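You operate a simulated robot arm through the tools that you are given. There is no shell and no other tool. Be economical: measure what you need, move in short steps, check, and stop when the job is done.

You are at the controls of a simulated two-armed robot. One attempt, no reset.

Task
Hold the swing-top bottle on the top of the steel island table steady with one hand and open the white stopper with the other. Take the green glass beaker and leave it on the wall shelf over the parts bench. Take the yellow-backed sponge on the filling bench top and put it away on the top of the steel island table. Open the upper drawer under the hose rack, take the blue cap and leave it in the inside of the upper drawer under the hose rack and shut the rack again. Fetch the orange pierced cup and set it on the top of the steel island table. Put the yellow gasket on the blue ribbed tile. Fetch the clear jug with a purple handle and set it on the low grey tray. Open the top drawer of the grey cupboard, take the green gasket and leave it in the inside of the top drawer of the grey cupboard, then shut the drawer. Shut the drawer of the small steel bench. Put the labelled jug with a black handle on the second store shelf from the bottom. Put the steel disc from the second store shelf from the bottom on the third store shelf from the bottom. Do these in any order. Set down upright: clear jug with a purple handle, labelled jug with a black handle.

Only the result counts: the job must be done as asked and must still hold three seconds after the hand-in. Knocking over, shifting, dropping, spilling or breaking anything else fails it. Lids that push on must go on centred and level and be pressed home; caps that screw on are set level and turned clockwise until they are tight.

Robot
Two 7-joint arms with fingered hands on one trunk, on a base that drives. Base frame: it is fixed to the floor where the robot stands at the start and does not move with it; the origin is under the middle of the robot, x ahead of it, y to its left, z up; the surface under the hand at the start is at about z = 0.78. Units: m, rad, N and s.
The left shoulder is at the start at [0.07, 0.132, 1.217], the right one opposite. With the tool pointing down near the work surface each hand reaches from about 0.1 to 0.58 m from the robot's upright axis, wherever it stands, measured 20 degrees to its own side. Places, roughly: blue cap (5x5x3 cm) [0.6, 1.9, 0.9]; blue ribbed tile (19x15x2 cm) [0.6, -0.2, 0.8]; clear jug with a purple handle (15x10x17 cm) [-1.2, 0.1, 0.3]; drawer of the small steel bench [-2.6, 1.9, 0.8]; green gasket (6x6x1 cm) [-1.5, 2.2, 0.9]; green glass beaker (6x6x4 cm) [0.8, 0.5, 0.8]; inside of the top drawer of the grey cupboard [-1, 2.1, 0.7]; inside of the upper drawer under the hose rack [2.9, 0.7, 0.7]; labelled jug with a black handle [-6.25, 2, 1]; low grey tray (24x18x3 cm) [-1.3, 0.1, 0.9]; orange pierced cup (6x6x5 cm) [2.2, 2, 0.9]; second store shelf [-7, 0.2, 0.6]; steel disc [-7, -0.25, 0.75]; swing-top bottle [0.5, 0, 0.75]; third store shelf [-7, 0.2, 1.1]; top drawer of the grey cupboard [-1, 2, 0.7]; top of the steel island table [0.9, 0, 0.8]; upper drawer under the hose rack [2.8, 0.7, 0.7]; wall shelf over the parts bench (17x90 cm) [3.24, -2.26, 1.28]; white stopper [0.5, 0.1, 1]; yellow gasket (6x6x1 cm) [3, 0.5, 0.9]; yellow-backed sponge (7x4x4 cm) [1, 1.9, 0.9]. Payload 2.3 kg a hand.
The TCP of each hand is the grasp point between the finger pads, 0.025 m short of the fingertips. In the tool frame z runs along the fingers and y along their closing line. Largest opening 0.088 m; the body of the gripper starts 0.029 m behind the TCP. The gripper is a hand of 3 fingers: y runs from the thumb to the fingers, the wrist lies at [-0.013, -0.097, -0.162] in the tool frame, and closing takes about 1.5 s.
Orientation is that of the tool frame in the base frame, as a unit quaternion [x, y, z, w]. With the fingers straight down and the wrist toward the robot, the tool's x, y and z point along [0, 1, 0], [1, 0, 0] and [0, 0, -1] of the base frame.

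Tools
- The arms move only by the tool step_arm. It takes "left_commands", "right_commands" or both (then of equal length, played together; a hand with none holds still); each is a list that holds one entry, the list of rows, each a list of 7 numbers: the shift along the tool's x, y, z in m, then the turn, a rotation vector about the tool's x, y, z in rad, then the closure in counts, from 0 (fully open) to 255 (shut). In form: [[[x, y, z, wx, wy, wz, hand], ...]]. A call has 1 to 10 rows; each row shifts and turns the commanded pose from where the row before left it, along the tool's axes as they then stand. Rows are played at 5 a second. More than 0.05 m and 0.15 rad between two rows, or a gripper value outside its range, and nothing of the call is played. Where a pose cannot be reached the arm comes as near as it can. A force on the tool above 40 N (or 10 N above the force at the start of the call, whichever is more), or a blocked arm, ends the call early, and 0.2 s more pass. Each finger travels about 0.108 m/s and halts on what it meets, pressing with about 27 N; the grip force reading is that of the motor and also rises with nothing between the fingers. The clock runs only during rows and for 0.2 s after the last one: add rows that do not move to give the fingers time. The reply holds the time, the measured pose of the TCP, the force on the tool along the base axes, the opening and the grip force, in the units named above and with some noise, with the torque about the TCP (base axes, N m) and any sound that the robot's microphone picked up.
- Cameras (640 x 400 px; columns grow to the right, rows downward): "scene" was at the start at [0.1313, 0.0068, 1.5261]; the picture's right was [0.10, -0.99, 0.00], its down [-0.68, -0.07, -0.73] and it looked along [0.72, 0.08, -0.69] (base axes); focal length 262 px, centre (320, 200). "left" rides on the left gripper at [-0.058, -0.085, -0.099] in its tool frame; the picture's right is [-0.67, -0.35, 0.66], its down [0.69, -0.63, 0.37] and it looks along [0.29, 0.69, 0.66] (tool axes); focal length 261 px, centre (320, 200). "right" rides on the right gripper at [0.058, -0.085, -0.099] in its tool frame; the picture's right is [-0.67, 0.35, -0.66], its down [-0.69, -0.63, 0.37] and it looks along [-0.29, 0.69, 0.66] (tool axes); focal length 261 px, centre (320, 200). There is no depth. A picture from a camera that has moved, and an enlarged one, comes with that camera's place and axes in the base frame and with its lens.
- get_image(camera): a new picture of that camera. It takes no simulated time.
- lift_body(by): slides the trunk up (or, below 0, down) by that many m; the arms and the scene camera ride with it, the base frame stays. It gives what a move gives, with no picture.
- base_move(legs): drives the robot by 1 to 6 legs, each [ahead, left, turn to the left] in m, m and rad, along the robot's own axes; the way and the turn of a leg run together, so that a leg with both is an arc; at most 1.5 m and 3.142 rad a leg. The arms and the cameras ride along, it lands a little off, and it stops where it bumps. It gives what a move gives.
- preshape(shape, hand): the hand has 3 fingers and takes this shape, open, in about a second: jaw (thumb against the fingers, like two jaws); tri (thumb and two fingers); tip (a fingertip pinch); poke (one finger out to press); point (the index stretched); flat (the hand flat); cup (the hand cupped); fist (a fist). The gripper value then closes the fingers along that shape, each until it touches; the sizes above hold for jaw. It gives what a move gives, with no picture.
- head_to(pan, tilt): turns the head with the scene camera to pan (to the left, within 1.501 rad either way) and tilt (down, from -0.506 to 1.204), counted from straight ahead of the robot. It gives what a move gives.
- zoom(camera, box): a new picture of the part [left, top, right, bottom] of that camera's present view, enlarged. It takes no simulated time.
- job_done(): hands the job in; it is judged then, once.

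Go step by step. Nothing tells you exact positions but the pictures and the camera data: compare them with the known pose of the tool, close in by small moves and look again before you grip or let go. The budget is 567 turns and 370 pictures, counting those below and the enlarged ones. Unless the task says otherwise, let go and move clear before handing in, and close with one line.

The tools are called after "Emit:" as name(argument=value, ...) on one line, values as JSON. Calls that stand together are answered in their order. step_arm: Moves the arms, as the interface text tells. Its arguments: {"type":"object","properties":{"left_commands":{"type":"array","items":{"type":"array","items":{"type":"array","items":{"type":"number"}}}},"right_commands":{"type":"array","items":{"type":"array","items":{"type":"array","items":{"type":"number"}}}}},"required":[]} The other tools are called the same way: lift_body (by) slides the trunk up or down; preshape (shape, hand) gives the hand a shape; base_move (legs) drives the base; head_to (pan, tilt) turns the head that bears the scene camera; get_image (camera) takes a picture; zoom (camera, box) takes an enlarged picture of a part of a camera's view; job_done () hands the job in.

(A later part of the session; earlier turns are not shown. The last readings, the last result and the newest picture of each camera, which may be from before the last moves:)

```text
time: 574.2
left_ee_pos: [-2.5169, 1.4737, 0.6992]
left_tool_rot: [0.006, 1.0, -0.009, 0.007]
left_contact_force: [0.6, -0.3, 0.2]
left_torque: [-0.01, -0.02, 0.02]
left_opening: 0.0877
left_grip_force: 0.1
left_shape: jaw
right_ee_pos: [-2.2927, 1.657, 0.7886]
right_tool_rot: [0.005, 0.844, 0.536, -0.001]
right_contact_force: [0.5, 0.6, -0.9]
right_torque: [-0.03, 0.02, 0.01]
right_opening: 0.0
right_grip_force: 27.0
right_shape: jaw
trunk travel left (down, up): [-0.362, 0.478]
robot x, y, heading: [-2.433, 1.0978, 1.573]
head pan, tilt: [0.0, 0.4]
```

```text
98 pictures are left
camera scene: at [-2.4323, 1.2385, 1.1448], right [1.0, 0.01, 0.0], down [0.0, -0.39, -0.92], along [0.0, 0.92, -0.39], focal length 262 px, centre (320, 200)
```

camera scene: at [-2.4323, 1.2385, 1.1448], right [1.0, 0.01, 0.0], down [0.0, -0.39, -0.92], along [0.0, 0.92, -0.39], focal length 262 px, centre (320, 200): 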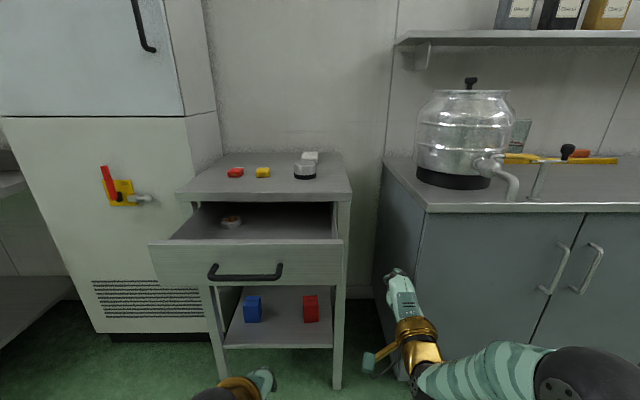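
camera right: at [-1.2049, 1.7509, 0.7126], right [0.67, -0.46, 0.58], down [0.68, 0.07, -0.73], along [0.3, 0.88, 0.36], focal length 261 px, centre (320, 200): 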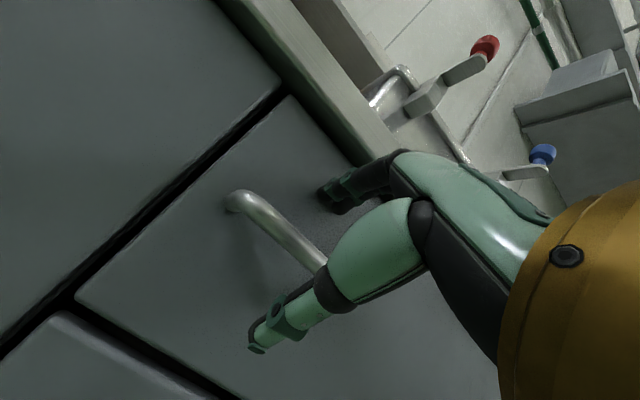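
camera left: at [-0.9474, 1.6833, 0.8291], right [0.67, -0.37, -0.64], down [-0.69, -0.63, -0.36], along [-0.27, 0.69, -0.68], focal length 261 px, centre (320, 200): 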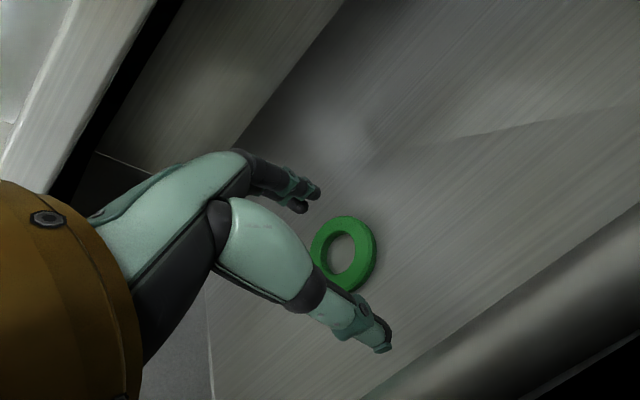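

Emit:
base_move(legs=[[0, 0.14, 0], [0.12, 0, 0]])

Emit:
get_image(camera="scene")

```text
time: 576.4
left_ee_pos: [-2.6584, 1.5926, 0.6995]
left_tool_rot: [0.005, 1.0, -0.009, 0.007]
left_contact_force: [0.0, -0.2, -0.3]
left_torque: [-0.03, 0.02, 0.01]
left_opening: 0.0877
left_grip_force: 0.0
left_shape: jaw
right_ee_pos: [-2.4331, 1.7762, 0.789]
right_tool_rot: [0.005, 0.843, 0.537, -0.001]
right_contact_force: [0.2, -0.6, 0.2]
right_torque: [0.05, -0.02, 0.0]
right_opening: 0.0001
right_grip_force: 26.7
right_shape: jaw
trunk travel left (down, up): [-0.362, 0.478]
robot x, y, heading: [-2.571, 1.218, 1.575]
head pan, tilt: [0.0, 0.4]
```

```text
97 pictures are left
camera scene: at [-2.5731, 1.3569, 1.1448], right [1.0, 0.0, 0.0], down [0.0, -0.39, -0.92], along [0.0, 0.92, -0.39], focal length 262 px, centre (320, 200)
```

scene: 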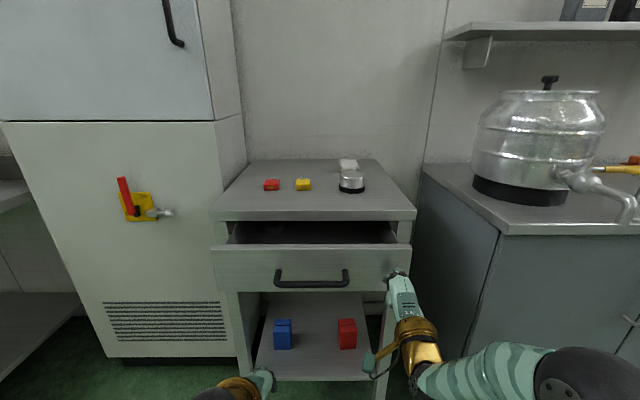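

Emit:
base_move(legs=[[0.08, 0, 0]])

Emit:
get_image(camera="scene")

```text
time: 577.5
left_ee_pos: [-2.6575, 1.6718, 0.698]
left_tool_rot: [0.006, 1.0, -0.01, 0.006]
left_contact_force: [-0.7, -0.2, 0.7]
left_torque: [0.03, 0.0, -0.01]
left_opening: 0.0877
left_grip_force: 0.0
left_shape: jaw
right_ee_pos: [-2.4346, 1.8561, 0.7892]
right_tool_rot: [0.004, 0.844, 0.536, -0.002]
right_contact_force: [0.4, -0.6, -0.1]
right_torque: [-0.01, 0.01, -0.01]
right_opening: 0.0001
right_grip_force: 27.1
right_shape: jaw
trunk travel left (down, up): [-0.362, 0.478]
robot x, y, heading: [-2.5725, 1.2939, 1.577]
head pan, tilt: [0.0, 0.4]
```

```text
96 pictures are left
camera scene: at [-2.5735, 1.4366, 1.1448], right [1.0, 0.0, 0.0], down [0.0, -0.39, -0.92], along [0.0, 0.92, -0.39], focal length 262 px, centre (320, 200)
```

scene: 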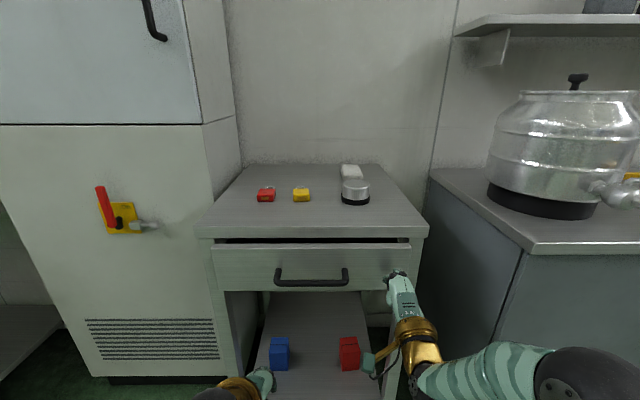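

Emit:
step_arm(right_commands=[[[0, 0.006, 0.014, 0, 0, 0, 255], [0, 0.006, 0.014, 0, 0, 0, 255], [0, 0.004, 0.009, 0, 0, 0, 255], [0, 0.004, 0.009, 0, 0, 0, 255], [0, 0, 0, 0, 0, 0, 255]]])

Emit:
zoom(camera="scene", box=[190, 200, 450, 320])

```text
time: 578.7
left_ee_pos: [-2.6578, 1.6669, 0.7017]
left_tool_rot: [0.006, 1.0, -0.005, 0.007]
left_contact_force: [-0.2, -0.4, -0.5]
left_torque: [-0.03, 0.0, 0.02]
left_opening: 0.0875
left_grip_force: 0.0
left_shape: jaw
right_ee_pos: [-2.4333, 1.9018, 0.7906]
right_tool_rot: [0.004, 0.843, 0.537, -0.001]
right_contact_force: [-1.3, -27.1, -6.6]
right_torque: [-0.45, 0.0, 0.03]
right_opening: 0.0
right_grip_force: 27.0
right_shape: jaw
trunk travel left (down, up): [-0.362, 0.478]
robot x, y, heading: [-2.5759, 1.293, 1.574]
head pan, tilt: [0.0, 0.4]
```

```text
2.46 times, centred on (320, 260) of scene
camera zoom: at [-2.5734, 1.429, 1.1457], right [1.0, 0.0, 0.0], down [0.0, -0.38, -0.92], along [0.0, 0.92, -0.38], focal length 644 px, centre (320, 52)
```

zoom: 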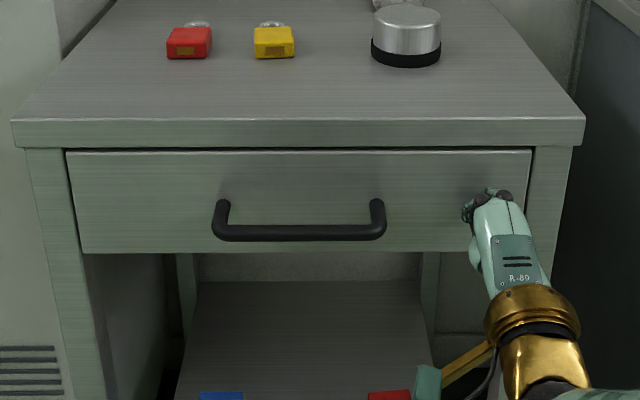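

The small bench's drawer is shut. Backing off, restoring hands and trunk, then looking west toward the store.

Emit:
base_move(legs=[[-0.25, 0, 0]])

Emit:
lift_body(by=0.37)

Emit:
step_arm(right_commands=[[[0, 0, 0, 0.142, 0, 0, 120], [0, 0, 0, 0.142, 0, 0, 0], [0, 0, 0, 0.142, 0, 0, 0], [0, 0, 0, 0.142, 0, 0, 0], [0, 0, 0, 0.142, 0, 0, 0], [0, 0, 0, 0.142, 0, 0, 0], [0, 0, 0, 0.142, 0, 0, 0], [0, 0, 0, 0.14, 0, 0, 0], [0, 0, 0, 0, 0, 0, 0]]])

Emit:
head_to(pan=1.3, tilt=0.25)

Emit:
get_image(camera="scene")

```text
time: 580.5
left_ee_pos: [-2.6554, 1.4226, 0.6985]
left_tool_rot: [0.008, 1.0, -0.009, 0.006]
left_contact_force: [-0.6, -0.3, -0.2]
left_torque: [0.03, -0.02, -0.02]
left_opening: 0.0876
left_grip_force: 0.1
left_shape: jaw
right_ee_pos: [-2.4306, 1.6549, 0.7884]
right_tool_rot: [0.006, 0.844, 0.537, 0.0]
right_contact_force: [-0.6, 0.2, 0.1]
right_torque: [0.01, -0.02, 0.01]
right_opening: 0.0
right_grip_force: 26.9
right_shape: jaw
trunk travel left (down, up): [-0.362, 0.478]
robot x, y, heading: [-2.5731, 1.0439, 1.567]
head pan, tilt: [0.0, 0.4]
```

```text
time: 584.1
left_ee_pos: [-2.6572, 1.4224, 1.0673]
left_tool_rot: [0.007, 1.0, -0.011, 0.007]
left_contact_force: [-0.3, -1.2, 0.0]
left_torque: [0.02, -0.01, 0.0]
left_opening: 0.0878
left_grip_force: 0.1
left_shape: jaw
right_ee_pos: [-2.4306, 1.6567, 1.1581]
right_tool_rot: [0.006, 0.844, 0.537, -0.001]
right_contact_force: [-0.7, -0.4, 0.2]
right_torque: [0.03, 0.03, 0.02]
right_opening: 0.0002
right_grip_force: 27.3
right_shape: jaw
trunk travel left (down, up): [-0.732, 0.108]
robot x, y, heading: [-2.5718, 1.0455, 1.571]
head pan, tilt: [0.0, 0.4]
```

```text
time: 586.1
left_ee_pos: [-2.6563, 1.4218, 1.0686]
left_tool_rot: [0.008, 1.0, -0.009, 0.007]
left_contact_force: [0.3, 0.8, -0.1]
left_torque: [0.02, 0.02, -0.03]
left_opening: 0.0877
left_grip_force: 0.1
left_shape: jaw
right_ee_pos: [-2.4148, 1.626, 1.1497]
right_tool_rot: [0.006, 1.0, 0.005, -0.003]
right_contact_force: [0.4, -0.1, 0.3]
right_torque: [0.03, -0.03, 0.01]
right_opening: 0.0878
right_grip_force: 0.1
right_shape: jaw
right hand out of reach, approached as far as the arm can: row 8
trunk travel left (down, up): [-0.732, 0.108]
robot x, y, heading: [-2.5691, 1.0471, 1.574]
head pan, tilt: [0.0, 0.4]
```

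```text
time: 587.5
left_ee_pos: [-2.6558, 1.4222, 1.068]
left_tool_rot: [0.008, 1.0, -0.01, 0.007]
left_contact_force: [-0.2, -0.7, -0.3]
left_torque: [0.0, 0.04, 0.01]
left_opening: 0.0876
left_grip_force: 0.1
left_shape: jaw
right_ee_pos: [-2.414, 1.6281, 1.1486]
right_tool_rot: [0.006, 1.0, 0.005, -0.004]
right_contact_force: [0.1, -0.7, -0.4]
right_torque: [-0.04, -0.01, 0.02]
right_opening: 0.0876
right_grip_force: 0.1
right_shape: jaw
trunk travel left (down, up): [-0.732, 0.108]
robot x, y, heading: [-2.5735, 1.0456, 1.573]
head pan, tilt: [1.3, 0.25]
```

```text
94 pictures are left
camera scene: at [-2.6622, 1.1198, 1.5289], right [0.27, 0.96, 0.0], down [0.24, -0.07, -0.97], along [-0.93, 0.26, -0.25], focal length 262 px, centre (320, 200)
```

scene: 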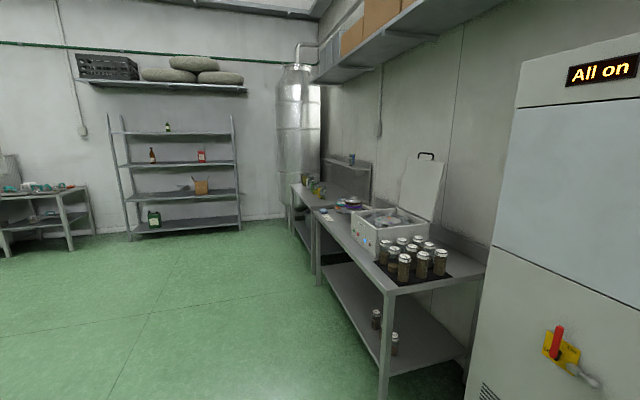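

Emit:
base_move(legs=[[-0.1, 0, 0], [0, 1.5, 0], [0, 1.5, 0], [0, 0.5, 0]])

Emit:
head_to(pan=0.1, tilt=0.4)

Emit:
get_image(camera="scene")

```text
time: 605.2
left_ee_pos: [-6.1437, 1.3199, 1.0687]
left_tool_rot: [0.008, 1.0, -0.01, 0.007]
left_contact_force: [-0.6, 0.0, -0.7]
left_torque: [-0.03, -0.02, -0.02]
left_opening: 0.0878
left_grip_force: 0.1
left_shape: jaw
right_ee_pos: [-5.9022, 1.5242, 1.1479]
right_tool_rot: [0.005, 1.0, 0.004, -0.003]
right_contact_force: [-0.6, 0.8, 0.9]
right_torque: [-0.02, 0.01, 0.02]
right_opening: 0.0879
right_grip_force: 0.0
right_shape: jaw
trunk travel left (down, up): [-0.732, 0.108]
robot x, y, heading: [-6.0583, 0.9385, 1.571]
head pan, tilt: [1.3, 0.25]
```

```text
time: 606.6
left_ee_pos: [-6.1459, 1.3178, 1.0684]
left_tool_rot: [0.007, 1.0, -0.01, 0.007]
left_contact_force: [-0.3, -0.1, 0.8]
left_torque: [0.02, -0.01, 0.01]
left_opening: 0.0876
left_grip_force: 0.1
left_shape: jaw
right_ee_pos: [-5.9044, 1.5244, 1.1484]
right_tool_rot: [0.005, 1.0, 0.004, -0.003]
right_contact_force: [0.5, 0.3, 0.1]
right_torque: [0.01, -0.02, -0.01]
right_opening: 0.0877
right_grip_force: 0.1
right_shape: jaw
trunk travel left (down, up): [-0.732, 0.108]
robot x, y, heading: [-6.0612, 0.9415, 1.572]
head pan, tilt: [0.099, 0.4]
```

```text
93 pictures are left
camera scene: at [-6.0702, 1.0837, 1.5149], right [0.99, 0.1, 0.0], down [0.04, -0.39, -0.92], along [-0.09, 0.92, -0.39], focal length 262 px, centre (320, 200)
```

scene: 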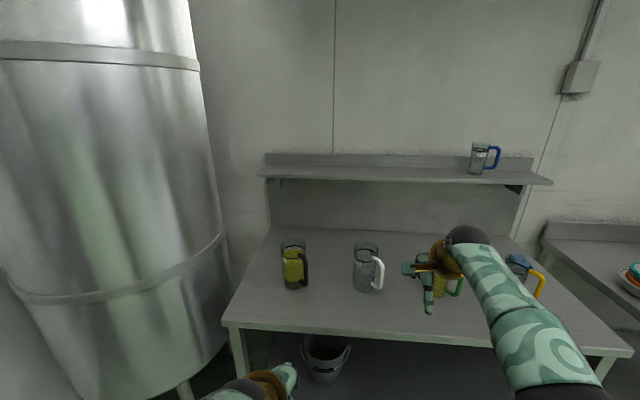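

Emit:
zoom(camera="scene", box=[250, 220, 410, 320])

```text
4.00 times, centred on (330, 270) of scene
camera zoom: at [-6.0702, 1.0837, 1.5149], right [0.99, 0.1, 0.0], down [0.04, -0.39, -0.92], along [-0.09, 0.92, -0.39], focal length 1046 px, centre (280, -80)
```

zoom: 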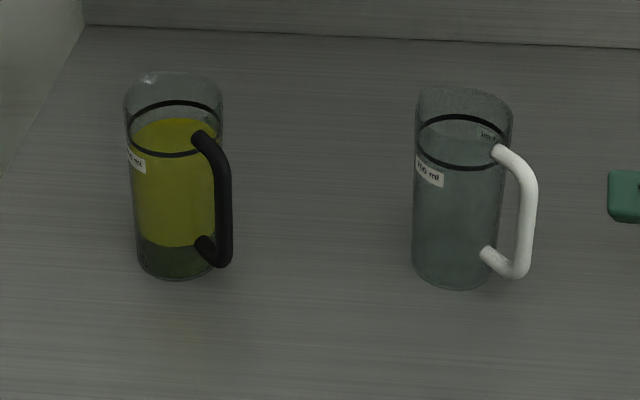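

The labelled jug (black handle, mostly full) stands at about (-6.23, 1.8) with its handle toward front-right. I'll grasp its body level with the left hand pointing right, so the handle stays clear of the fingers. First turning the left hand.

Emit:
step_arm(left_commands=[[[0, 0, 0, 0, -0.15, 0, 0], [0, 0, 0, 0, -0.15, 0, 0], [0, 0, 0, 0, -0.15, 0, 0], [0, 0, 0, 0, -0.15, 0, 0], [0, 0, 0, 0, -0.15, 0, 0], [0, 0, 0, 0, -0.15, 0, 0], [0, 0, 0, 0, -0.15, 0, 0], [0, 0, 0, 0, -0.15, 0, 0], [0, 0, 0, 0, -0.15, 0, 0], [0, 0, 0, 0, -0.15, 0, 0]]], right_commands=[[[-0.02, -0.02, 0, 0, 0, 0, 0], [-0.02, -0.02, 0, 0, 0, 0, 0], [-0.02, -0.02, 0, 0, 0, 0, 0], [-0.02, -0.02, 0, 0, 0, 0, 0], [-0.02, -0.02, 0, 0, 0, 0, 0], [0, -0.02, -0.02, 0, 0, 0, 0], [0, -0.02, -0.02, 0, 0, 0, 0], [0, 0, -0.02, 0, 0, 0, 0], [0, 0, -0.02, 0, 0, 0, 0], [0, 0, 0, 0, 0, 0, 0]]])

Emit:
step_arm(left_commands=[[[0, 0, 0, 0, -0.07, 0, 0], [0, 0, 0, -0.13, 0, 0, 0], [0, 0, 0, -0.13, 0, 0, 0], [0, 0, 0, 0, 0, 0, 0]]])

Emit:
get_image(camera="left")

```text
time: 608.8
left_ee_pos: [-6.1424, 1.3252, 1.0825]
left_tool_rot: [0.016, 0.729, 0.003, 0.685]
left_contact_force: [-0.7, -2.8, -8.5]
left_torque: [0.17, -0.6, 0.18]
left_opening: 0.0881
left_grip_force: 0.0
left_shape: jaw
right_ee_pos: [-5.8034, 1.3831, 1.2269]
right_tool_rot: [0.006, 1.0, 0.005, -0.003]
right_contact_force: [0.1, 0.4, 1.0]
right_torque: [-0.04, 0.02, -0.01]
right_opening: 0.0877
right_grip_force: 0.2
right_shape: jaw
trunk travel left (down, up): [-0.732, 0.108]
robot x, y, heading: [-6.063, 0.9438, 1.573]
head pan, tilt: [0.099, 0.4]
```

```text
time: 609.8
left_ee_pos: [-6.1444, 1.3193, 1.0679]
left_tool_rot: [-0.094, 0.698, 0.079, 0.705]
left_contact_force: [1.2, 1.1, -0.3]
left_torque: [-0.01, 0.04, 0.01]
left_opening: 0.088
left_grip_force: 0.0
left_shape: jaw
right_ee_pos: [-5.8049, 1.3817, 1.2274]
right_tool_rot: [0.006, 1.0, 0.004, -0.004]
right_contact_force: [0.5, 0.9, 0.4]
right_torque: [0.0, -0.01, -0.02]
right_opening: 0.0876
right_grip_force: 0.1
right_shape: jaw
trunk travel left (down, up): [-0.732, 0.108]
robot x, y, heading: [-6.0613, 0.9398, 1.571]
head pan, tilt: [0.099, 0.4]
```

```text
91 pictures are left
camera left: at [-6.2197, 1.2123, 1.1267], right [0.71, -0.17, 0.68], down [0.52, -0.53, -0.67], along [0.47, 0.83, -0.29], focal length 261 px, centre (320, 200)
```

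left: 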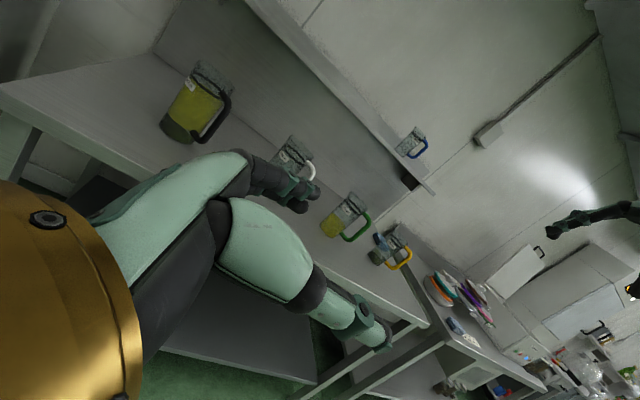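

Emit:
step_arm(right_commands=[[[-0.02, -0.03, -0.02, 0, 0, 0, 0], [-0.02, -0.03, -0.02, 0, 0, 0, 0], [-0.02, -0.03, -0.02, 0, 0, 0, 0], [0, 0, 0, 0, 0, 0, 0]]])

Emit:
base_move(legs=[[0, 0.22, 0], [0.37, 0, 0]])

Emit:
lift_body(by=-0.17)

Emit:
get_image(camera="scene")

Emit:
get_image(camera="left")

```text
time: 610.8
left_ee_pos: [-6.1453, 1.3199, 1.0688]
left_tool_rot: [-0.094, 0.698, 0.079, 0.705]
left_contact_force: [-0.6, -0.1, -0.9]
left_torque: [-0.01, 0.02, 0.03]
left_opening: 0.0878
left_grip_force: 0.0
left_shape: jaw
right_ee_pos: [-5.7466, 1.2916, 1.2864]
right_tool_rot: [0.005, 1.0, 0.005, -0.002]
right_contact_force: [-0.2, 0.1, 0.1]
right_torque: [0.03, -0.01, -0.02]
right_opening: 0.0879
right_grip_force: 0.0
right_shape: jaw
trunk travel left (down, up): [-0.732, 0.108]
robot x, y, heading: [-6.0596, 0.9473, 1.575]
head pan, tilt: [0.099, 0.4]
```

```text
time: 614.5
left_ee_pos: [-6.3632, 1.6892, 1.0696]
left_tool_rot: [-0.093, 0.698, 0.081, 0.705]
left_contact_force: [0.0, 1.3, -0.6]
left_torque: [0.0, 0.01, 0.03]
left_opening: 0.0879
left_grip_force: 0.0
left_shape: jaw
right_ee_pos: [-5.9663, 1.6619, 1.286]
right_tool_rot: [0.004, 1.0, 0.006, -0.003]
right_contact_force: [0.3, -0.2, -0.7]
right_torque: [-0.02, 0.01, 0.03]
right_opening: 0.0877
right_grip_force: 0.1
right_shape: jaw
trunk travel left (down, up): [-0.732, 0.108]
robot x, y, heading: [-6.2812, 1.3118, 1.571]
head pan, tilt: [0.099, 0.4]
```

```text
time: 616.4
left_ee_pos: [-6.364, 1.6896, 0.8988]
left_tool_rot: [-0.094, 0.698, 0.079, 0.705]
left_contact_force: [0.8, -0.9, -0.1]
left_torque: [0.02, 0.01, -0.01]
left_opening: 0.0877
left_grip_force: 0.1
left_shape: jaw
right_ee_pos: [-5.9661, 1.6617, 1.1153]
right_tool_rot: [0.005, 1.0, 0.005, -0.004]
right_contact_force: [-0.5, 0.1, -0.2]
right_torque: [-0.01, -0.01, 0.0]
right_opening: 0.0875
right_grip_force: 0.0
right_shape: jaw
trunk travel left (down, up): [-0.562, 0.278]
robot x, y, heading: [-6.2763, 1.3155, 1.573]
head pan, tilt: [0.099, 0.4]
```

```text
90 pictures are left
camera scene: at [-6.2891, 1.4541, 1.3449], right [0.99, 0.1, 0.0], down [0.04, -0.39, -0.92], along [-0.09, 0.92, -0.39], focal length 262 px, centre (320, 200)
```

scene: 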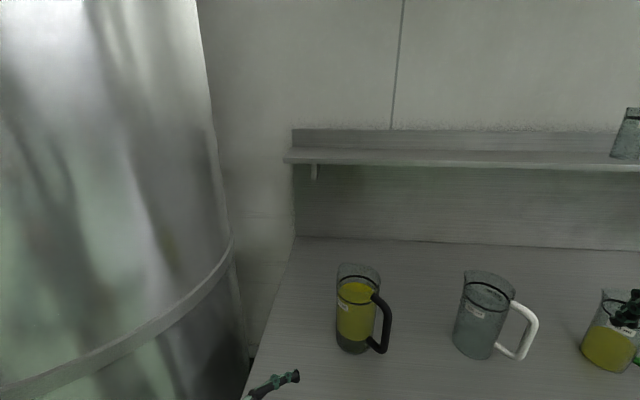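

```text
89 pictures are left
camera left: at [-6.4389, 1.5827, 0.9568], right [0.71, -0.17, 0.68], down [0.52, -0.53, -0.67], along [0.48, 0.83, -0.29], focal length 261 px, centre (320, 200)
```

left: 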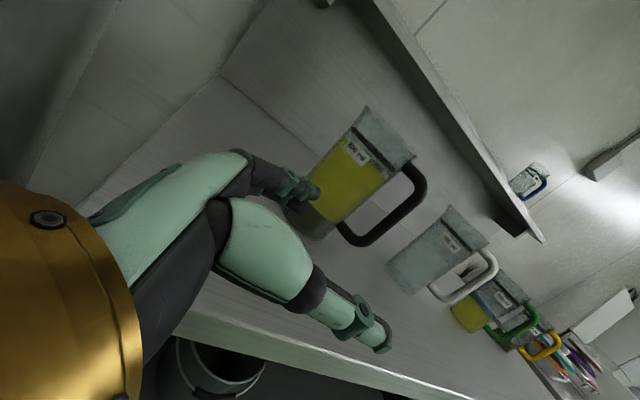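

Emit:
step_arm(left_commands=[[[0, 0.0404, 0.0, 0, 0, 0, 0], [0, 0.0404, 0.0, 0, 0, 0, 0], [0, 0.0404, 0.0, 0, 0, 0, 0], [0, 0.0404, 0.0, 0, 0, 0, 0], [0, 0, 0, 0, 0, 0, 0]]])

Emit:
get_image(camera="left")

Emit:
get_image(camera="scene")

```text
time: 617.6
left_ee_pos: [-6.4093, 1.8048, 0.9293]
left_tool_rot: [-0.079, 0.668, 0.107, 0.732]
left_contact_force: [5.7, -1.1, 1.2]
left_torque: [-0.02, -0.04, 0.32]
left_opening: 0.0878
left_grip_force: 0.1
left_shape: jaw
right_ee_pos: [-6.0152, 1.6669, 1.106]
right_tool_rot: [-0.021, 1.0, -0.004, -0.021]
right_contact_force: [0.1, -1.2, 0.9]
right_torque: [0.0, -0.02, -0.01]
right_opening: 0.0879
right_grip_force: 0.0
right_shape: jaw
trunk travel left (down, up): [-0.562, 0.278]
robot x, y, heading: [-6.2837, 1.297, 1.614]
head pan, tilt: [0.099, 0.4]
stopped in row 5 (left hand): the arm was blocked; the commanded pose is now the measured one
```

```text
88 pictures are left
camera left: at [-6.486, 1.6919, 0.9741], right [0.66, -0.2, 0.72], down [0.57, -0.48, -0.66], along [0.48, 0.85, -0.2], focal length 261 px, centre (320, 200)
```

left: 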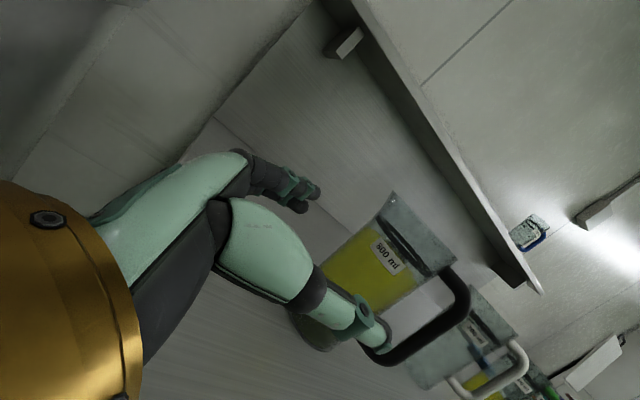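

```text
87 pictures are left
camera scene: at [-6.214, 1.3858, 1.3526], right [0.99, 0.15, -0.06], down [0.0, -0.35, -0.94], along [-0.16, 0.92, -0.35], focal length 262 px, centre (320, 200)
```

scene: 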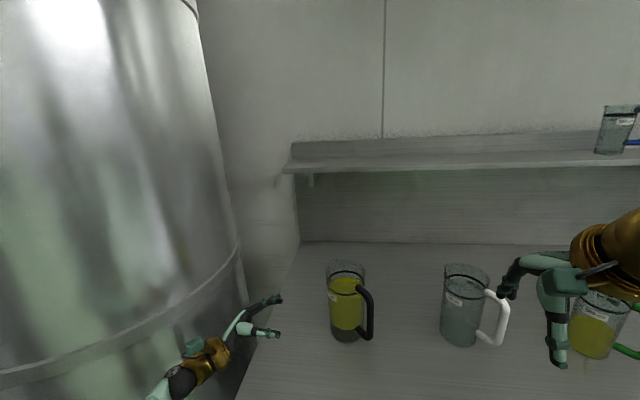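

The left arm is blocked by the tank. I'll back it off at once.

Emit:
step_arm(left_commands=[[[0, -0.04, 0, 0, 0, 0, 0], [0, -0.04, 0, 0, 0, 0, 0], [0, -0.04, 0, 0, 0, 0, 0], [0, 0, 0, 0, 0, 0, 0]]])

Emit:
get_image(camera="scene")

```text
time: 618.0
left_ee_pos: [-6.3996, 1.8158, 0.9274]
left_tool_rot: [-0.056, 0.643, 0.081, 0.76]
left_contact_force: [4.3, -0.8, -1.0]
left_torque: [-0.01, -0.09, 0.28]
left_opening: 0.0877
left_grip_force: 0.0
left_shape: jaw
right_ee_pos: [-6.0305, 1.6966, 1.0991]
right_tool_rot: [0.006, 0.998, -0.019, -0.057]
right_contact_force: [-0.8, 0.2, -0.2]
right_torque: [0.04, 0.0, 0.02]
right_opening: 0.088
right_grip_force: 0.0
right_shape: jaw
trunk travel left (down, up): [-0.562, 0.278]
robot x, y, heading: [-6.2771, 1.3043, 1.58]
head pan, tilt: [0.099, 0.4]
stopped in row 1 (left hand): the arm was blocked; the commanded pose is now the measured one
```

```text
86 pictures are left
camera scene: at [-6.2142, 1.4016, 1.3512], right [0.99, 0.11, -0.05], down [-0.01, -0.36, -0.93], along [-0.12, 0.93, -0.35], focal length 262 px, centre (320, 200)
```

scene: 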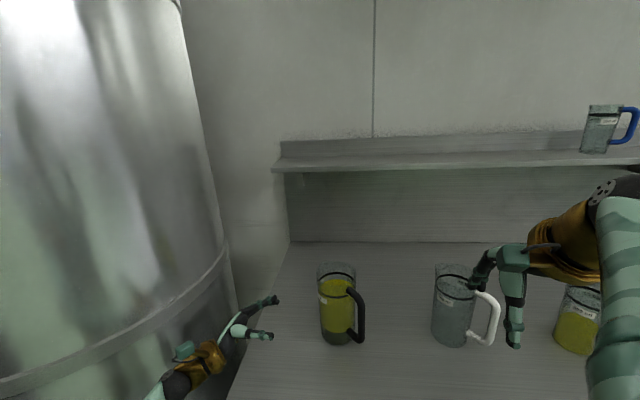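

Emit:
base_move(legs=[[-0.15, 0, 0]])

Emit:
get_image(camera="scene")

```text
time: 618.7
left_ee_pos: [-6.4006, 1.843, 0.9148]
left_tool_rot: [-0.023, 0.615, 0.034, 0.788]
left_contact_force: [0.2, 0.1, 0.2]
left_torque: [-0.02, -0.04, -0.02]
left_opening: 0.088
left_grip_force: 0.1
left_shape: jaw
right_ee_pos: [-6.0443, 1.7302, 1.0943]
right_tool_rot: [0.06, 0.994, -0.034, -0.083]
right_contact_force: [-0.3, 0.1, 0.8]
right_torque: [-0.01, 0.03, 0.0]
right_opening: 0.0881
right_grip_force: 0.1
right_shape: jaw
trunk travel left (down, up): [-0.562, 0.278]
robot x, y, heading: [-6.2653, 1.3181, 1.534]
head pan, tilt: [0.099, 0.4]
stopped in leg 1: the robot was blocked; the commanded pose is now the measured one
```

```text
85 pictures are left
camera scene: at [-6.2193, 1.4199, 1.3498], right [1.0, 0.06, -0.04], down [-0.01, -0.36, -0.93], along [-0.07, 0.93, -0.36], focal length 262 px, centre (320, 200)
```

scene: 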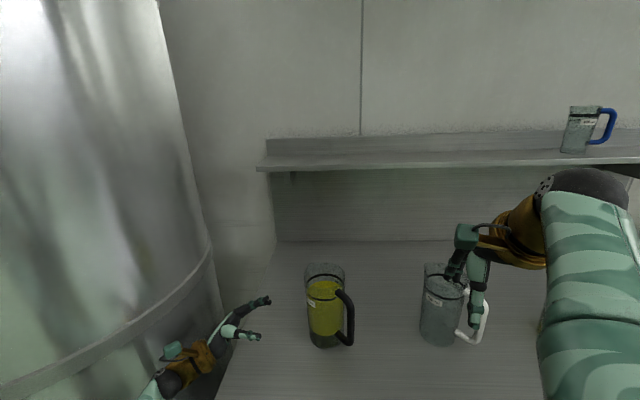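

Emit:
step_arm(right_commands=[[[0, -0.01, -0.04, 0, 0, 0, 0], [0, -0.01, -0.04, 0, 0, 0, 0], [0, -0.01, -0.04, 0, 0, 0, 0]]])

Emit:
base_move(legs=[[0, -0.06, 0]])

Emit:
get_image(camera="scene")

```text
time: 619.0
left_ee_pos: [-6.4055, 1.8576, 0.9019]
left_tool_rot: [-0.014, 0.601, 0.015, 0.799]
left_contact_force: [-7.4, 0.5, -0.4]
left_torque: [-0.01, 0.08, -0.18]
left_opening: 0.0881
left_grip_force: 0.1
left_shape: jaw
right_ee_pos: [-6.0648, 1.7485, 1.0992]
right_tool_rot: [0.075, 0.994, -0.047, -0.059]
right_contact_force: [0.8, -0.3, 0.5]
right_torque: [0.05, 0.05, 0.0]
right_opening: 0.0879
right_grip_force: 0.0
right_shape: jaw
trunk travel left (down, up): [-0.562, 0.278]
robot x, y, heading: [-6.2607, 1.3139, 1.515]
head pan, tilt: [0.099, 0.4]
stopped in row 1 (left hand): the arm was blocked; the commanded pose is now the measured one
```

```text
time: 620.0
left_ee_pos: [-6.3774, 1.8614, 0.8899]
left_tool_rot: [-0.036, 0.6, 0.028, 0.799]
left_contact_force: [-0.1, -0.2, 0.8]
left_torque: [-0.01, 0.01, 0.0]
left_opening: 0.0882
left_grip_force: 0.2
left_shape: jaw
right_ee_pos: [-6.0332, 1.7548, 1.0988]
right_tool_rot: [0.059, 0.996, -0.053, -0.041]
right_contact_force: [-0.5, 0.2, 0.2]
right_torque: [0.01, -0.04, 0.0]
right_opening: 0.0881
right_grip_force: 0.1
right_shape: jaw
trunk travel left (down, up): [-0.562, 0.278]
robot x, y, heading: [-6.2096, 1.3086, 1.534]
head pan, tilt: [0.099, 0.4]
```

```text
84 pictures are left
camera scene: at [-6.2148, 1.4511, 1.3449], right [1.0, 0.06, 0.0], down [0.03, -0.39, -0.92], along [-0.06, 0.92, -0.39], focal length 262 px, centre (320, 200)
```

scene: 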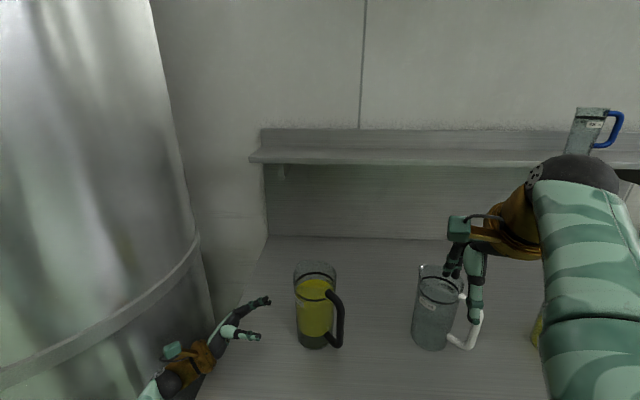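

Robot is level and free again, nothing was moved. Raising the right hand clear of the white-handled jug.

Emit:
step_arm(right_commands=[[[0, -0.01, -0.04, 0, 0, 0, 0], [0, -0.02, -0.04, 0, 0, 0, 0], [0, -0.03, -0.03, 0, 0, 0, 0], [0, -0.03, 0, 0, 0, 0, 0], [0, 0, 0, 0, 0, 0, 0]]])

Emit:
get_image(camera="left")

```text
time: 621.2
left_ee_pos: [-6.3762, 1.8622, 0.8896]
left_tool_rot: [-0.036, 0.602, 0.028, 0.797]
left_contact_force: [-0.3, -0.3, 0.6]
left_torque: [0.0, 0.02, -0.02]
left_opening: 0.088
left_grip_force: 0.1
left_shape: jaw
right_ee_pos: [-6.016, 1.6834, 1.2137]
right_tool_rot: [0.059, 0.996, -0.054, -0.044]
right_contact_force: [-0.6, 0.4, 0.6]
right_torque: [-0.03, -0.05, 0.02]
right_opening: 0.088
right_grip_force: 0.0
right_shape: jaw
right hand out of reach, approached as far as the arm can: row 2, 3, 4
trunk travel left (down, up): [-0.562, 0.278]
robot x, y, heading: [-6.2065, 1.3116, 1.534]
head pan, tilt: [0.099, 0.4]
```

```text
83 pictures are left
camera left: at [-6.4779, 1.7672, 0.9195], right [0.47, -0.29, 0.83], down [0.59, -0.59, -0.54], along [0.65, 0.75, -0.11], focal length 261 px, centre (320, 200)
```

left: 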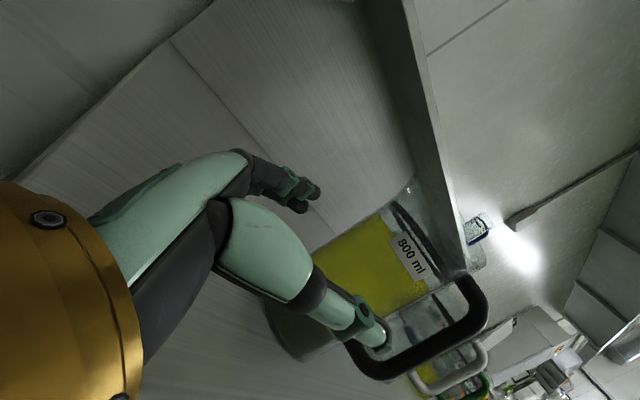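

Emit:
step_arm(left_commands=[[[-0.008, 0, 0, 0, 0.14, 0, 0], [-0.008, 0, 0, 0, 0.14, 0, 0], [0, 0, 0, 0, 0, 0, 0]]])

Emit:
get_image(camera="left")

```text
time: 622.0
left_ee_pos: [-6.3735, 1.8627, 0.9076]
left_tool_rot: [-0.039, 0.709, 0.021, 0.704]
left_contact_force: [0.1, 0.0, 0.3]
left_torque: [0.05, 0.02, 0.04]
left_opening: 0.088
left_grip_force: 0.1
left_shape: jaw
right_ee_pos: [-6.0105, 1.6821, 1.211]
right_tool_rot: [0.058, 0.996, -0.052, -0.045]
right_contact_force: [0.8, -0.1, 0.5]
right_torque: [0.01, 0.02, 0.0]
right_opening: 0.0881
right_grip_force: 0.1
right_shape: jaw
trunk travel left (down, up): [-0.562, 0.278]
robot x, y, heading: [-6.202, 1.3122, 1.533]
head pan, tilt: [0.099, 0.4]
```

```text
82 pictures are left
camera left: at [-6.4639, 1.7687, 0.9668], right [0.69, -0.27, 0.67], down [0.42, -0.61, -0.67], along [0.6, 0.74, -0.31], focal length 261 px, centre (320, 200)
```

left: 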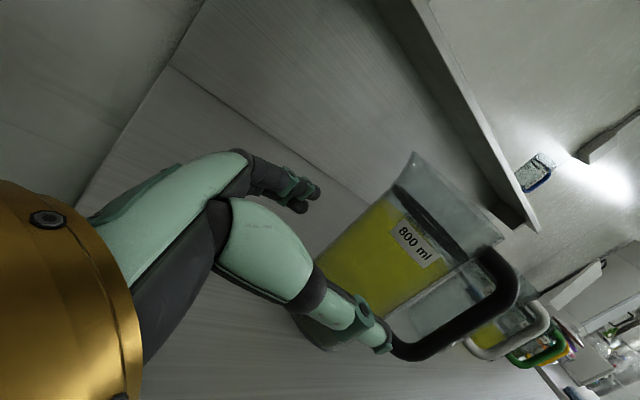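

Emit:
step_arm(left_commands=[[[0.012, 0.008, 0, 0, 0, 0, 0], [0.01, 0.006, 0, 0, 0, 0, 0], [0, 0, 0, 0, 0, 0, 0]]])

Emit:
base_move(legs=[[0, -0.05, 0]])

Emit:
get_image(camera="left")

Emit:
zoom(camera="scene", box=[180, 230, 380, 390])

```text
time: 622.8
left_ee_pos: [-6.3808, 1.8756, 0.8833]
left_tool_rot: [-0.041, 0.706, 0.023, 0.707]
left_contact_force: [0.4, 0.0, -0.3]
left_torque: [0.0, 0.01, 0.0]
left_opening: 0.0881
left_grip_force: 0.1
left_shape: jaw
right_ee_pos: [-6.0164, 1.6822, 1.2131]
right_tool_rot: [0.057, 0.996, -0.053, -0.043]
right_contact_force: [1.1, 0.1, 0.7]
right_torque: [0.01, -0.02, -0.01]
right_opening: 0.0883
right_grip_force: 0.0
right_shape: jaw
trunk travel left (down, up): [-0.562, 0.278]
robot x, y, heading: [-6.2063, 1.3083, 1.539]
head pan, tilt: [0.099, 0.4]
```

```text
time: 623.7
left_ee_pos: [-6.3319, 1.8733, 0.8843]
left_tool_rot: [-0.04, 0.705, 0.023, 0.707]
left_contact_force: [0.4, -1.1, 0.5]
left_torque: [0.02, 0.01, 0.03]
left_opening: 0.0879
left_grip_force: 0.0
left_shape: jaw
right_ee_pos: [-5.9692, 1.6812, 1.2139]
right_tool_rot: [0.059, 0.996, -0.053, -0.042]
right_contact_force: [0.2, 0.9, -0.4]
right_torque: [-0.02, 0.02, 0.0]
right_opening: 0.0879
right_grip_force: 0.1
right_shape: jaw
trunk travel left (down, up): [-0.562, 0.278]
robot x, y, heading: [-6.1546, 1.3115, 1.539]
head pan, tilt: [0.099, 0.4]
```

```text
81 pictures are left
camera left: at [-6.4228, 1.7803, 0.9422], right [0.68, -0.27, 0.68], down [0.42, -0.61, -0.67], along [0.6, 0.74, -0.3], focal length 261 px, centre (320, 200)
```

left: 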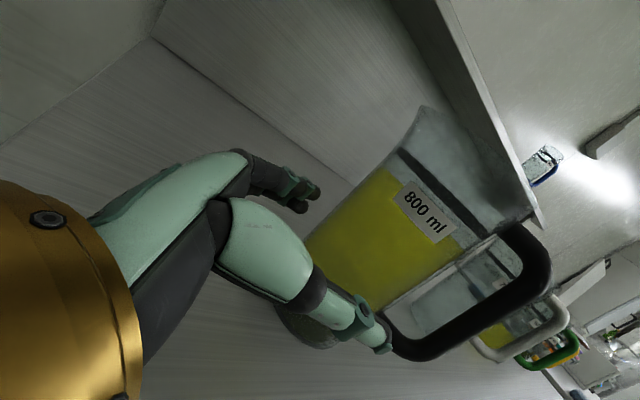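

```text
2.50 times, centred on (280, 310) of scene
camera zoom: at [-6.1639, 1.4499, 1.3448], right [1.0, 0.06, 0.0], down [0.03, -0.39, -0.92], along [-0.06, 0.92, -0.39], focal length 654 px, centre (420, -75)
```

zoom: 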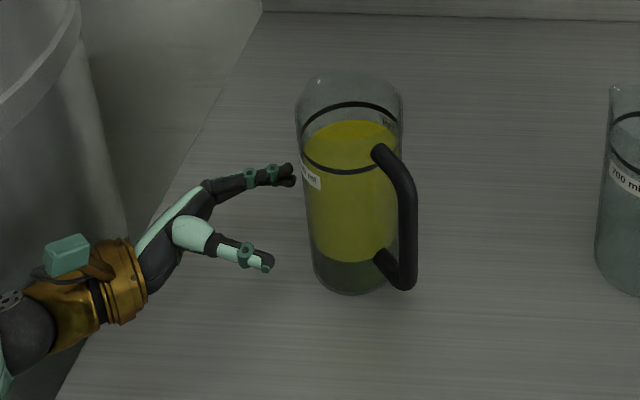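

Emit:
step_arm(left_commands=[[[0, 0.007, 0, 0, 0, 0, 0], [0, 0, 0, 0, 0, 0, 0]]])

Emit:
base_move(legs=[[0, -0.04, 0]])

Emit:
zoom(camera="scene", box=[160, 230, 360, 390])

Emit:
get_image(camera="left")

```text
time: 624.3
left_ee_pos: [-6.3306, 1.8804, 0.8823]
left_tool_rot: [-0.04, 0.707, 0.023, 0.705]
left_contact_force: [0.0, 0.1, 0.1]
left_torque: [0.03, -0.01, 0.01]
left_opening: 0.0878
left_grip_force: 0.1
left_shape: jaw
right_ee_pos: [-5.9677, 1.6817, 1.2137]
right_tool_rot: [0.058, 0.996, -0.052, -0.043]
right_contact_force: [-0.4, -0.3, -1.4]
right_torque: [-0.01, -0.02, -0.01]
right_opening: 0.0882
right_grip_force: 0.1
right_shape: jaw
trunk travel left (down, up): [-0.562, 0.278]
robot x, y, heading: [-6.1573, 1.3104, 1.535]
head pan, tilt: [0.099, 0.4]
```

```text
time: 625.2
left_ee_pos: [-6.2938, 1.8786, 0.8817]
left_tool_rot: [-0.04, 0.706, 0.024, 0.707]
left_contact_force: [0.0, 0.2, -0.6]
left_torque: [0.0, 0.01, -0.02]
left_opening: 0.0879
left_grip_force: 0.1
left_shape: jaw
right_ee_pos: [-5.9306, 1.6798, 1.2143]
right_tool_rot: [0.058, 0.996, -0.053, -0.042]
right_contact_force: [0.1, 0.0, -1.0]
right_torque: [-0.01, 0.01, 0.0]
right_opening: 0.088
right_grip_force: 0.1
right_shape: jaw
trunk travel left (down, up): [-0.562, 0.278]
robot x, y, heading: [-6.1192, 1.3047, 1.534]
head pan, tilt: [0.099, 0.4]
```

```text
2.50 times, centred on (260, 310) of scene
camera zoom: at [-6.1245, 1.4483, 1.3449], right [1.0, 0.07, 0.0], down [0.03, -0.39, -0.92], along [-0.06, 0.92, -0.39], focal length 654 px, centre (470, -75)
```

zoom: 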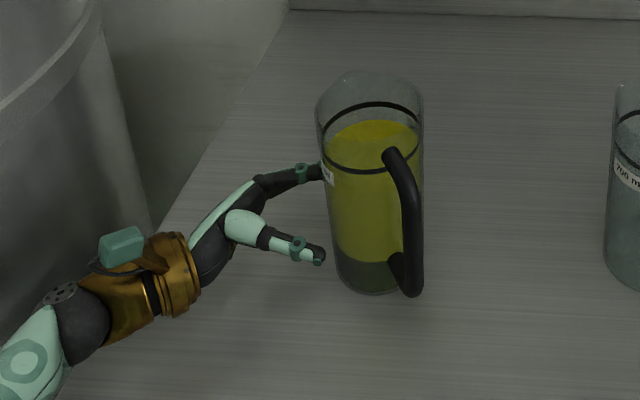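

```text
78 pictures are left
camera left: at [-6.3843, 1.7854, 0.9419], right [0.68, -0.27, 0.68], down [0.42, -0.61, -0.67], along [0.6, 0.74, -0.3], focal length 261 px, centre (320, 200)
```

left: 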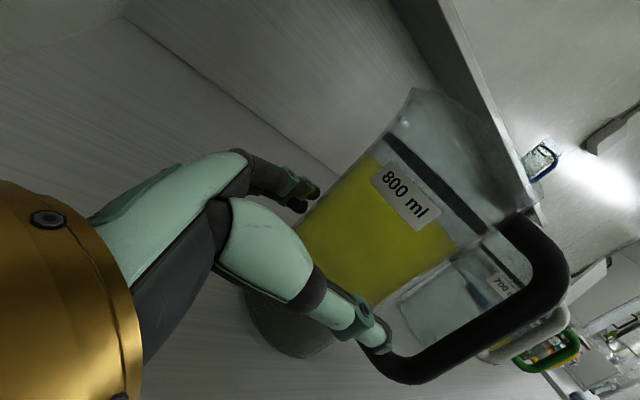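

Emit:
base_move(legs=[[0, -0.03, 0]])

Emit:
zoom(camera="scene", box=[160, 230, 360, 390])

```text
time: 626.0
left_ee_pos: [-6.2648, 1.878, 0.8815]
left_tool_rot: [-0.041, 0.706, 0.024, 0.706]
left_contact_force: [0.1, 0.0, 0.1]
left_torque: [0.03, 0.0, -0.05]
left_opening: 0.0879
left_grip_force: 0.1
left_shape: jaw
right_ee_pos: [-5.9014, 1.6784, 1.2137]
right_tool_rot: [0.057, 0.996, -0.052, -0.041]
right_contact_force: [-1.1, 0.0, 0.4]
right_torque: [0.0, 0.01, 0.04]
right_opening: 0.0876
right_grip_force: 0.1
right_shape: jaw
trunk travel left (down, up): [-0.562, 0.278]
robot x, y, heading: [-6.0841, 1.306, 1.538]
head pan, tilt: [0.099, 0.4]
```

```text
2.50 times, centred on (260, 310) of scene
camera zoom: at [-6.0954, 1.4472, 1.3449], right [1.0, 0.07, 0.0], down [0.03, -0.39, -0.92], along [-0.06, 0.92, -0.39], focal length 654 px, centre (470, -75)
```

zoom: 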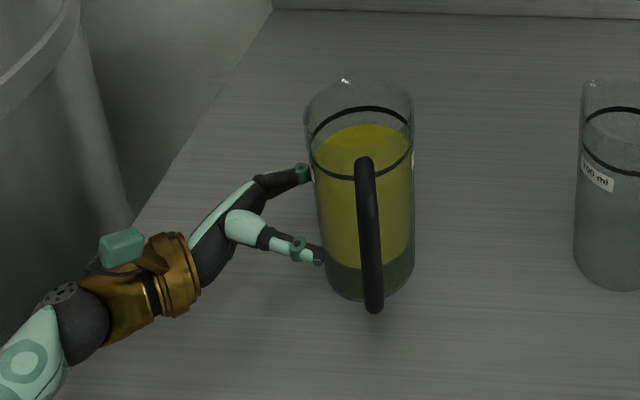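

Emit:
base_move(legs=[[0, 0.035, 0]])

Emit:
step_arm(left_commands=[[[0, 0.012, 0, 0, 0, 0, 0], [0, 0, 0, 0, 0, 0, 0]]])

Emit:
zoom(camera="scene", box=[160, 230, 360, 390])

Emit:
get_image(camera="left")

```text
time: 626.9
left_ee_pos: [-6.295, 1.8781, 0.8828]
left_tool_rot: [-0.04, 0.708, 0.023, 0.705]
left_contact_force: [-0.9, 0.4, 0.1]
left_torque: [-0.01, -0.04, 0.01]
left_opening: 0.0878
left_grip_force: 0.1
left_shape: jaw
right_ee_pos: [-5.9296, 1.6792, 1.2137]
right_tool_rot: [0.057, 0.996, -0.053, -0.045]
right_contact_force: [0.5, -0.5, 0.1]
right_torque: [-0.02, 0.02, 0.02]
right_opening: 0.0882
right_grip_force: 0.1
right_shape: jaw
trunk travel left (down, up): [-0.562, 0.278]
robot x, y, heading: [-6.1198, 1.3074, 1.536]
head pan, tilt: [0.099, 0.4]
```

```text
time: 627.5
left_ee_pos: [-6.2978, 1.8912, 0.8826]
left_tool_rot: [-0.04, 0.707, 0.023, 0.706]
left_contact_force: [-0.3, 0.9, 0.6]
left_torque: [-0.01, 0.01, 0.01]
left_opening: 0.088
left_grip_force: 0.0
left_shape: jaw
right_ee_pos: [-5.9325, 1.6795, 1.213]
right_tool_rot: [0.059, 0.996, -0.053, -0.042]
right_contact_force: [0.1, 0.3, 0.5]
right_torque: [-0.02, 0.03, -0.05]
right_opening: 0.088
right_grip_force: 0.1
right_shape: jaw
trunk travel left (down, up): [-0.562, 0.278]
robot x, y, heading: [-6.1202, 1.3053, 1.538]
head pan, tilt: [0.099, 0.4]
```

```text
2.50 times, centred on (260, 310) of scene
camera zoom: at [-6.1275, 1.4479, 1.3449], right [1.0, 0.06, 0.0], down [0.03, -0.39, -0.92], along [-0.06, 0.92, -0.39], focal length 654 px, centre (470, -75)
```

zoom: 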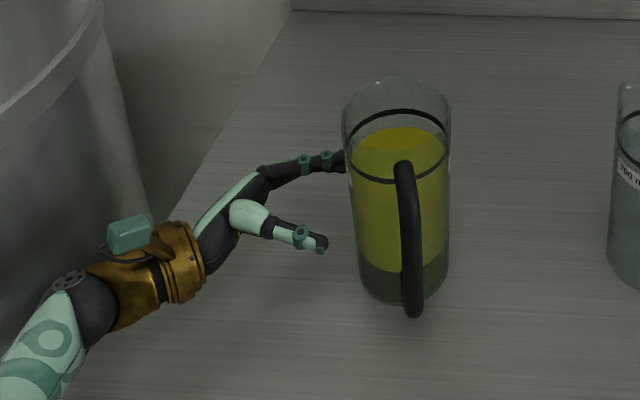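

```text
75 pictures are left
camera left: at [-6.3885, 1.797, 0.9422], right [0.68, -0.27, 0.68], down [0.42, -0.61, -0.67], along [0.6, 0.74, -0.3], focal length 261 px, centre (320, 200)
```

left: 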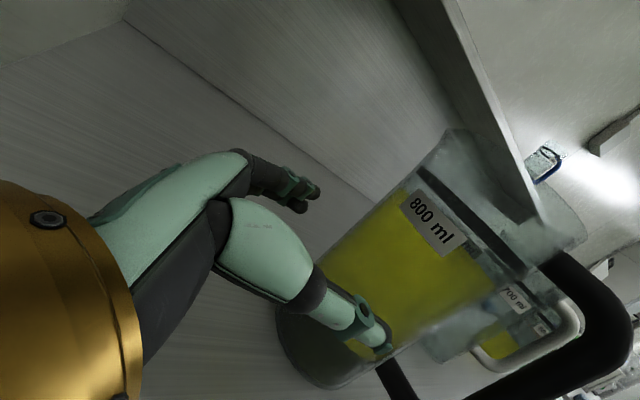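

Emit:
step_arm(left_commands=[[[0, -0.013, 0, 0, 0, 0, 0], [0, -0.012, 0, 0, 0, 0, 0], [0, 0, 0, 0, 0, 0, 0]]])

Emit:
base_move(legs=[[0, -0.04, 0]])

Emit:
zoom(camera="scene", box=[160, 230, 360, 390])

Emit:
get_image(camera="left")

```text
time: 628.3
left_ee_pos: [-6.2964, 1.866, 0.8829]
left_tool_rot: [-0.04, 0.708, 0.023, 0.705]
left_contact_force: [0.9, 0.5, 0.0]
left_torque: [0.0, -0.01, -0.01]
left_opening: 0.0881
left_grip_force: 0.1
left_shape: jaw
right_ee_pos: [-5.9332, 1.6801, 1.2124]
right_tool_rot: [0.058, 0.996, -0.053, -0.042]
right_contact_force: [-0.1, -0.8, -0.1]
right_torque: [-0.04, 0.0, 0.0]
right_opening: 0.088
right_grip_force: 0.0
right_shape: jaw
trunk travel left (down, up): [-0.562, 0.278]
robot x, y, heading: [-6.1214, 1.3064, 1.534]
head pan, tilt: [0.099, 0.4]
```

```text
time: 629.2
left_ee_pos: [-6.2584, 1.8652, 0.884]
left_tool_rot: [-0.04, 0.707, 0.023, 0.706]
left_contact_force: [0.2, 0.8, 0.1]
left_torque: [0.0, 0.01, -0.01]
left_opening: 0.0883
left_grip_force: 0.0
left_shape: jaw
right_ee_pos: [-5.8958, 1.6786, 1.2119]
right_tool_rot: [0.057, 0.996, -0.052, -0.042]
right_contact_force: [-0.6, -0.1, 0.1]
right_torque: [0.04, -0.02, 0.03]
right_opening: 0.0879
right_grip_force: 0.1
right_shape: jaw
trunk travel left (down, up): [-0.562, 0.278]
robot x, y, heading: [-6.0817, 1.3075, 1.537]
head pan, tilt: [0.099, 0.4]
```

```text
2.50 times, centred on (260, 310) of scene
camera zoom: at [-6.0901, 1.4468, 1.3449], right [1.0, 0.07, 0.0], down [0.03, -0.39, -0.92], along [-0.06, 0.92, -0.39], focal length 654 px, centre (470, -75)
```

zoom: 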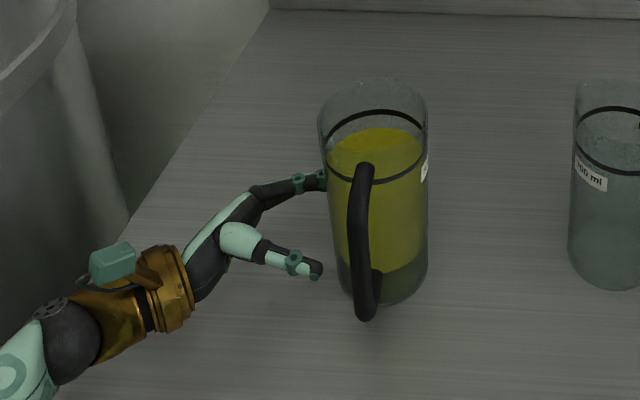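

```text
73 pictures are left
camera left: at [-6.3487, 1.7707, 0.9418], right [0.68, -0.27, 0.68], down [0.42, -0.61, -0.67], along [0.6, 0.74, -0.3], focal length 261 px, centre (320, 200)
```

left: 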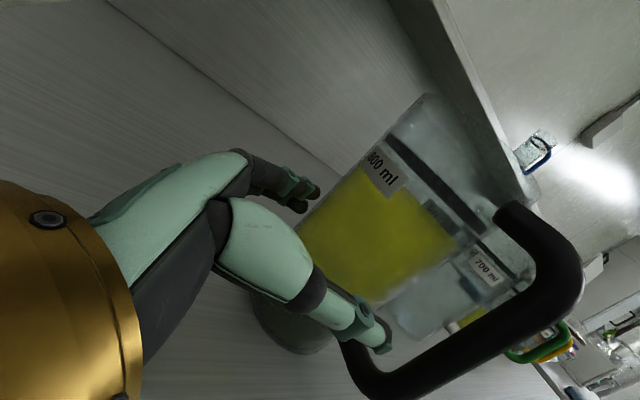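

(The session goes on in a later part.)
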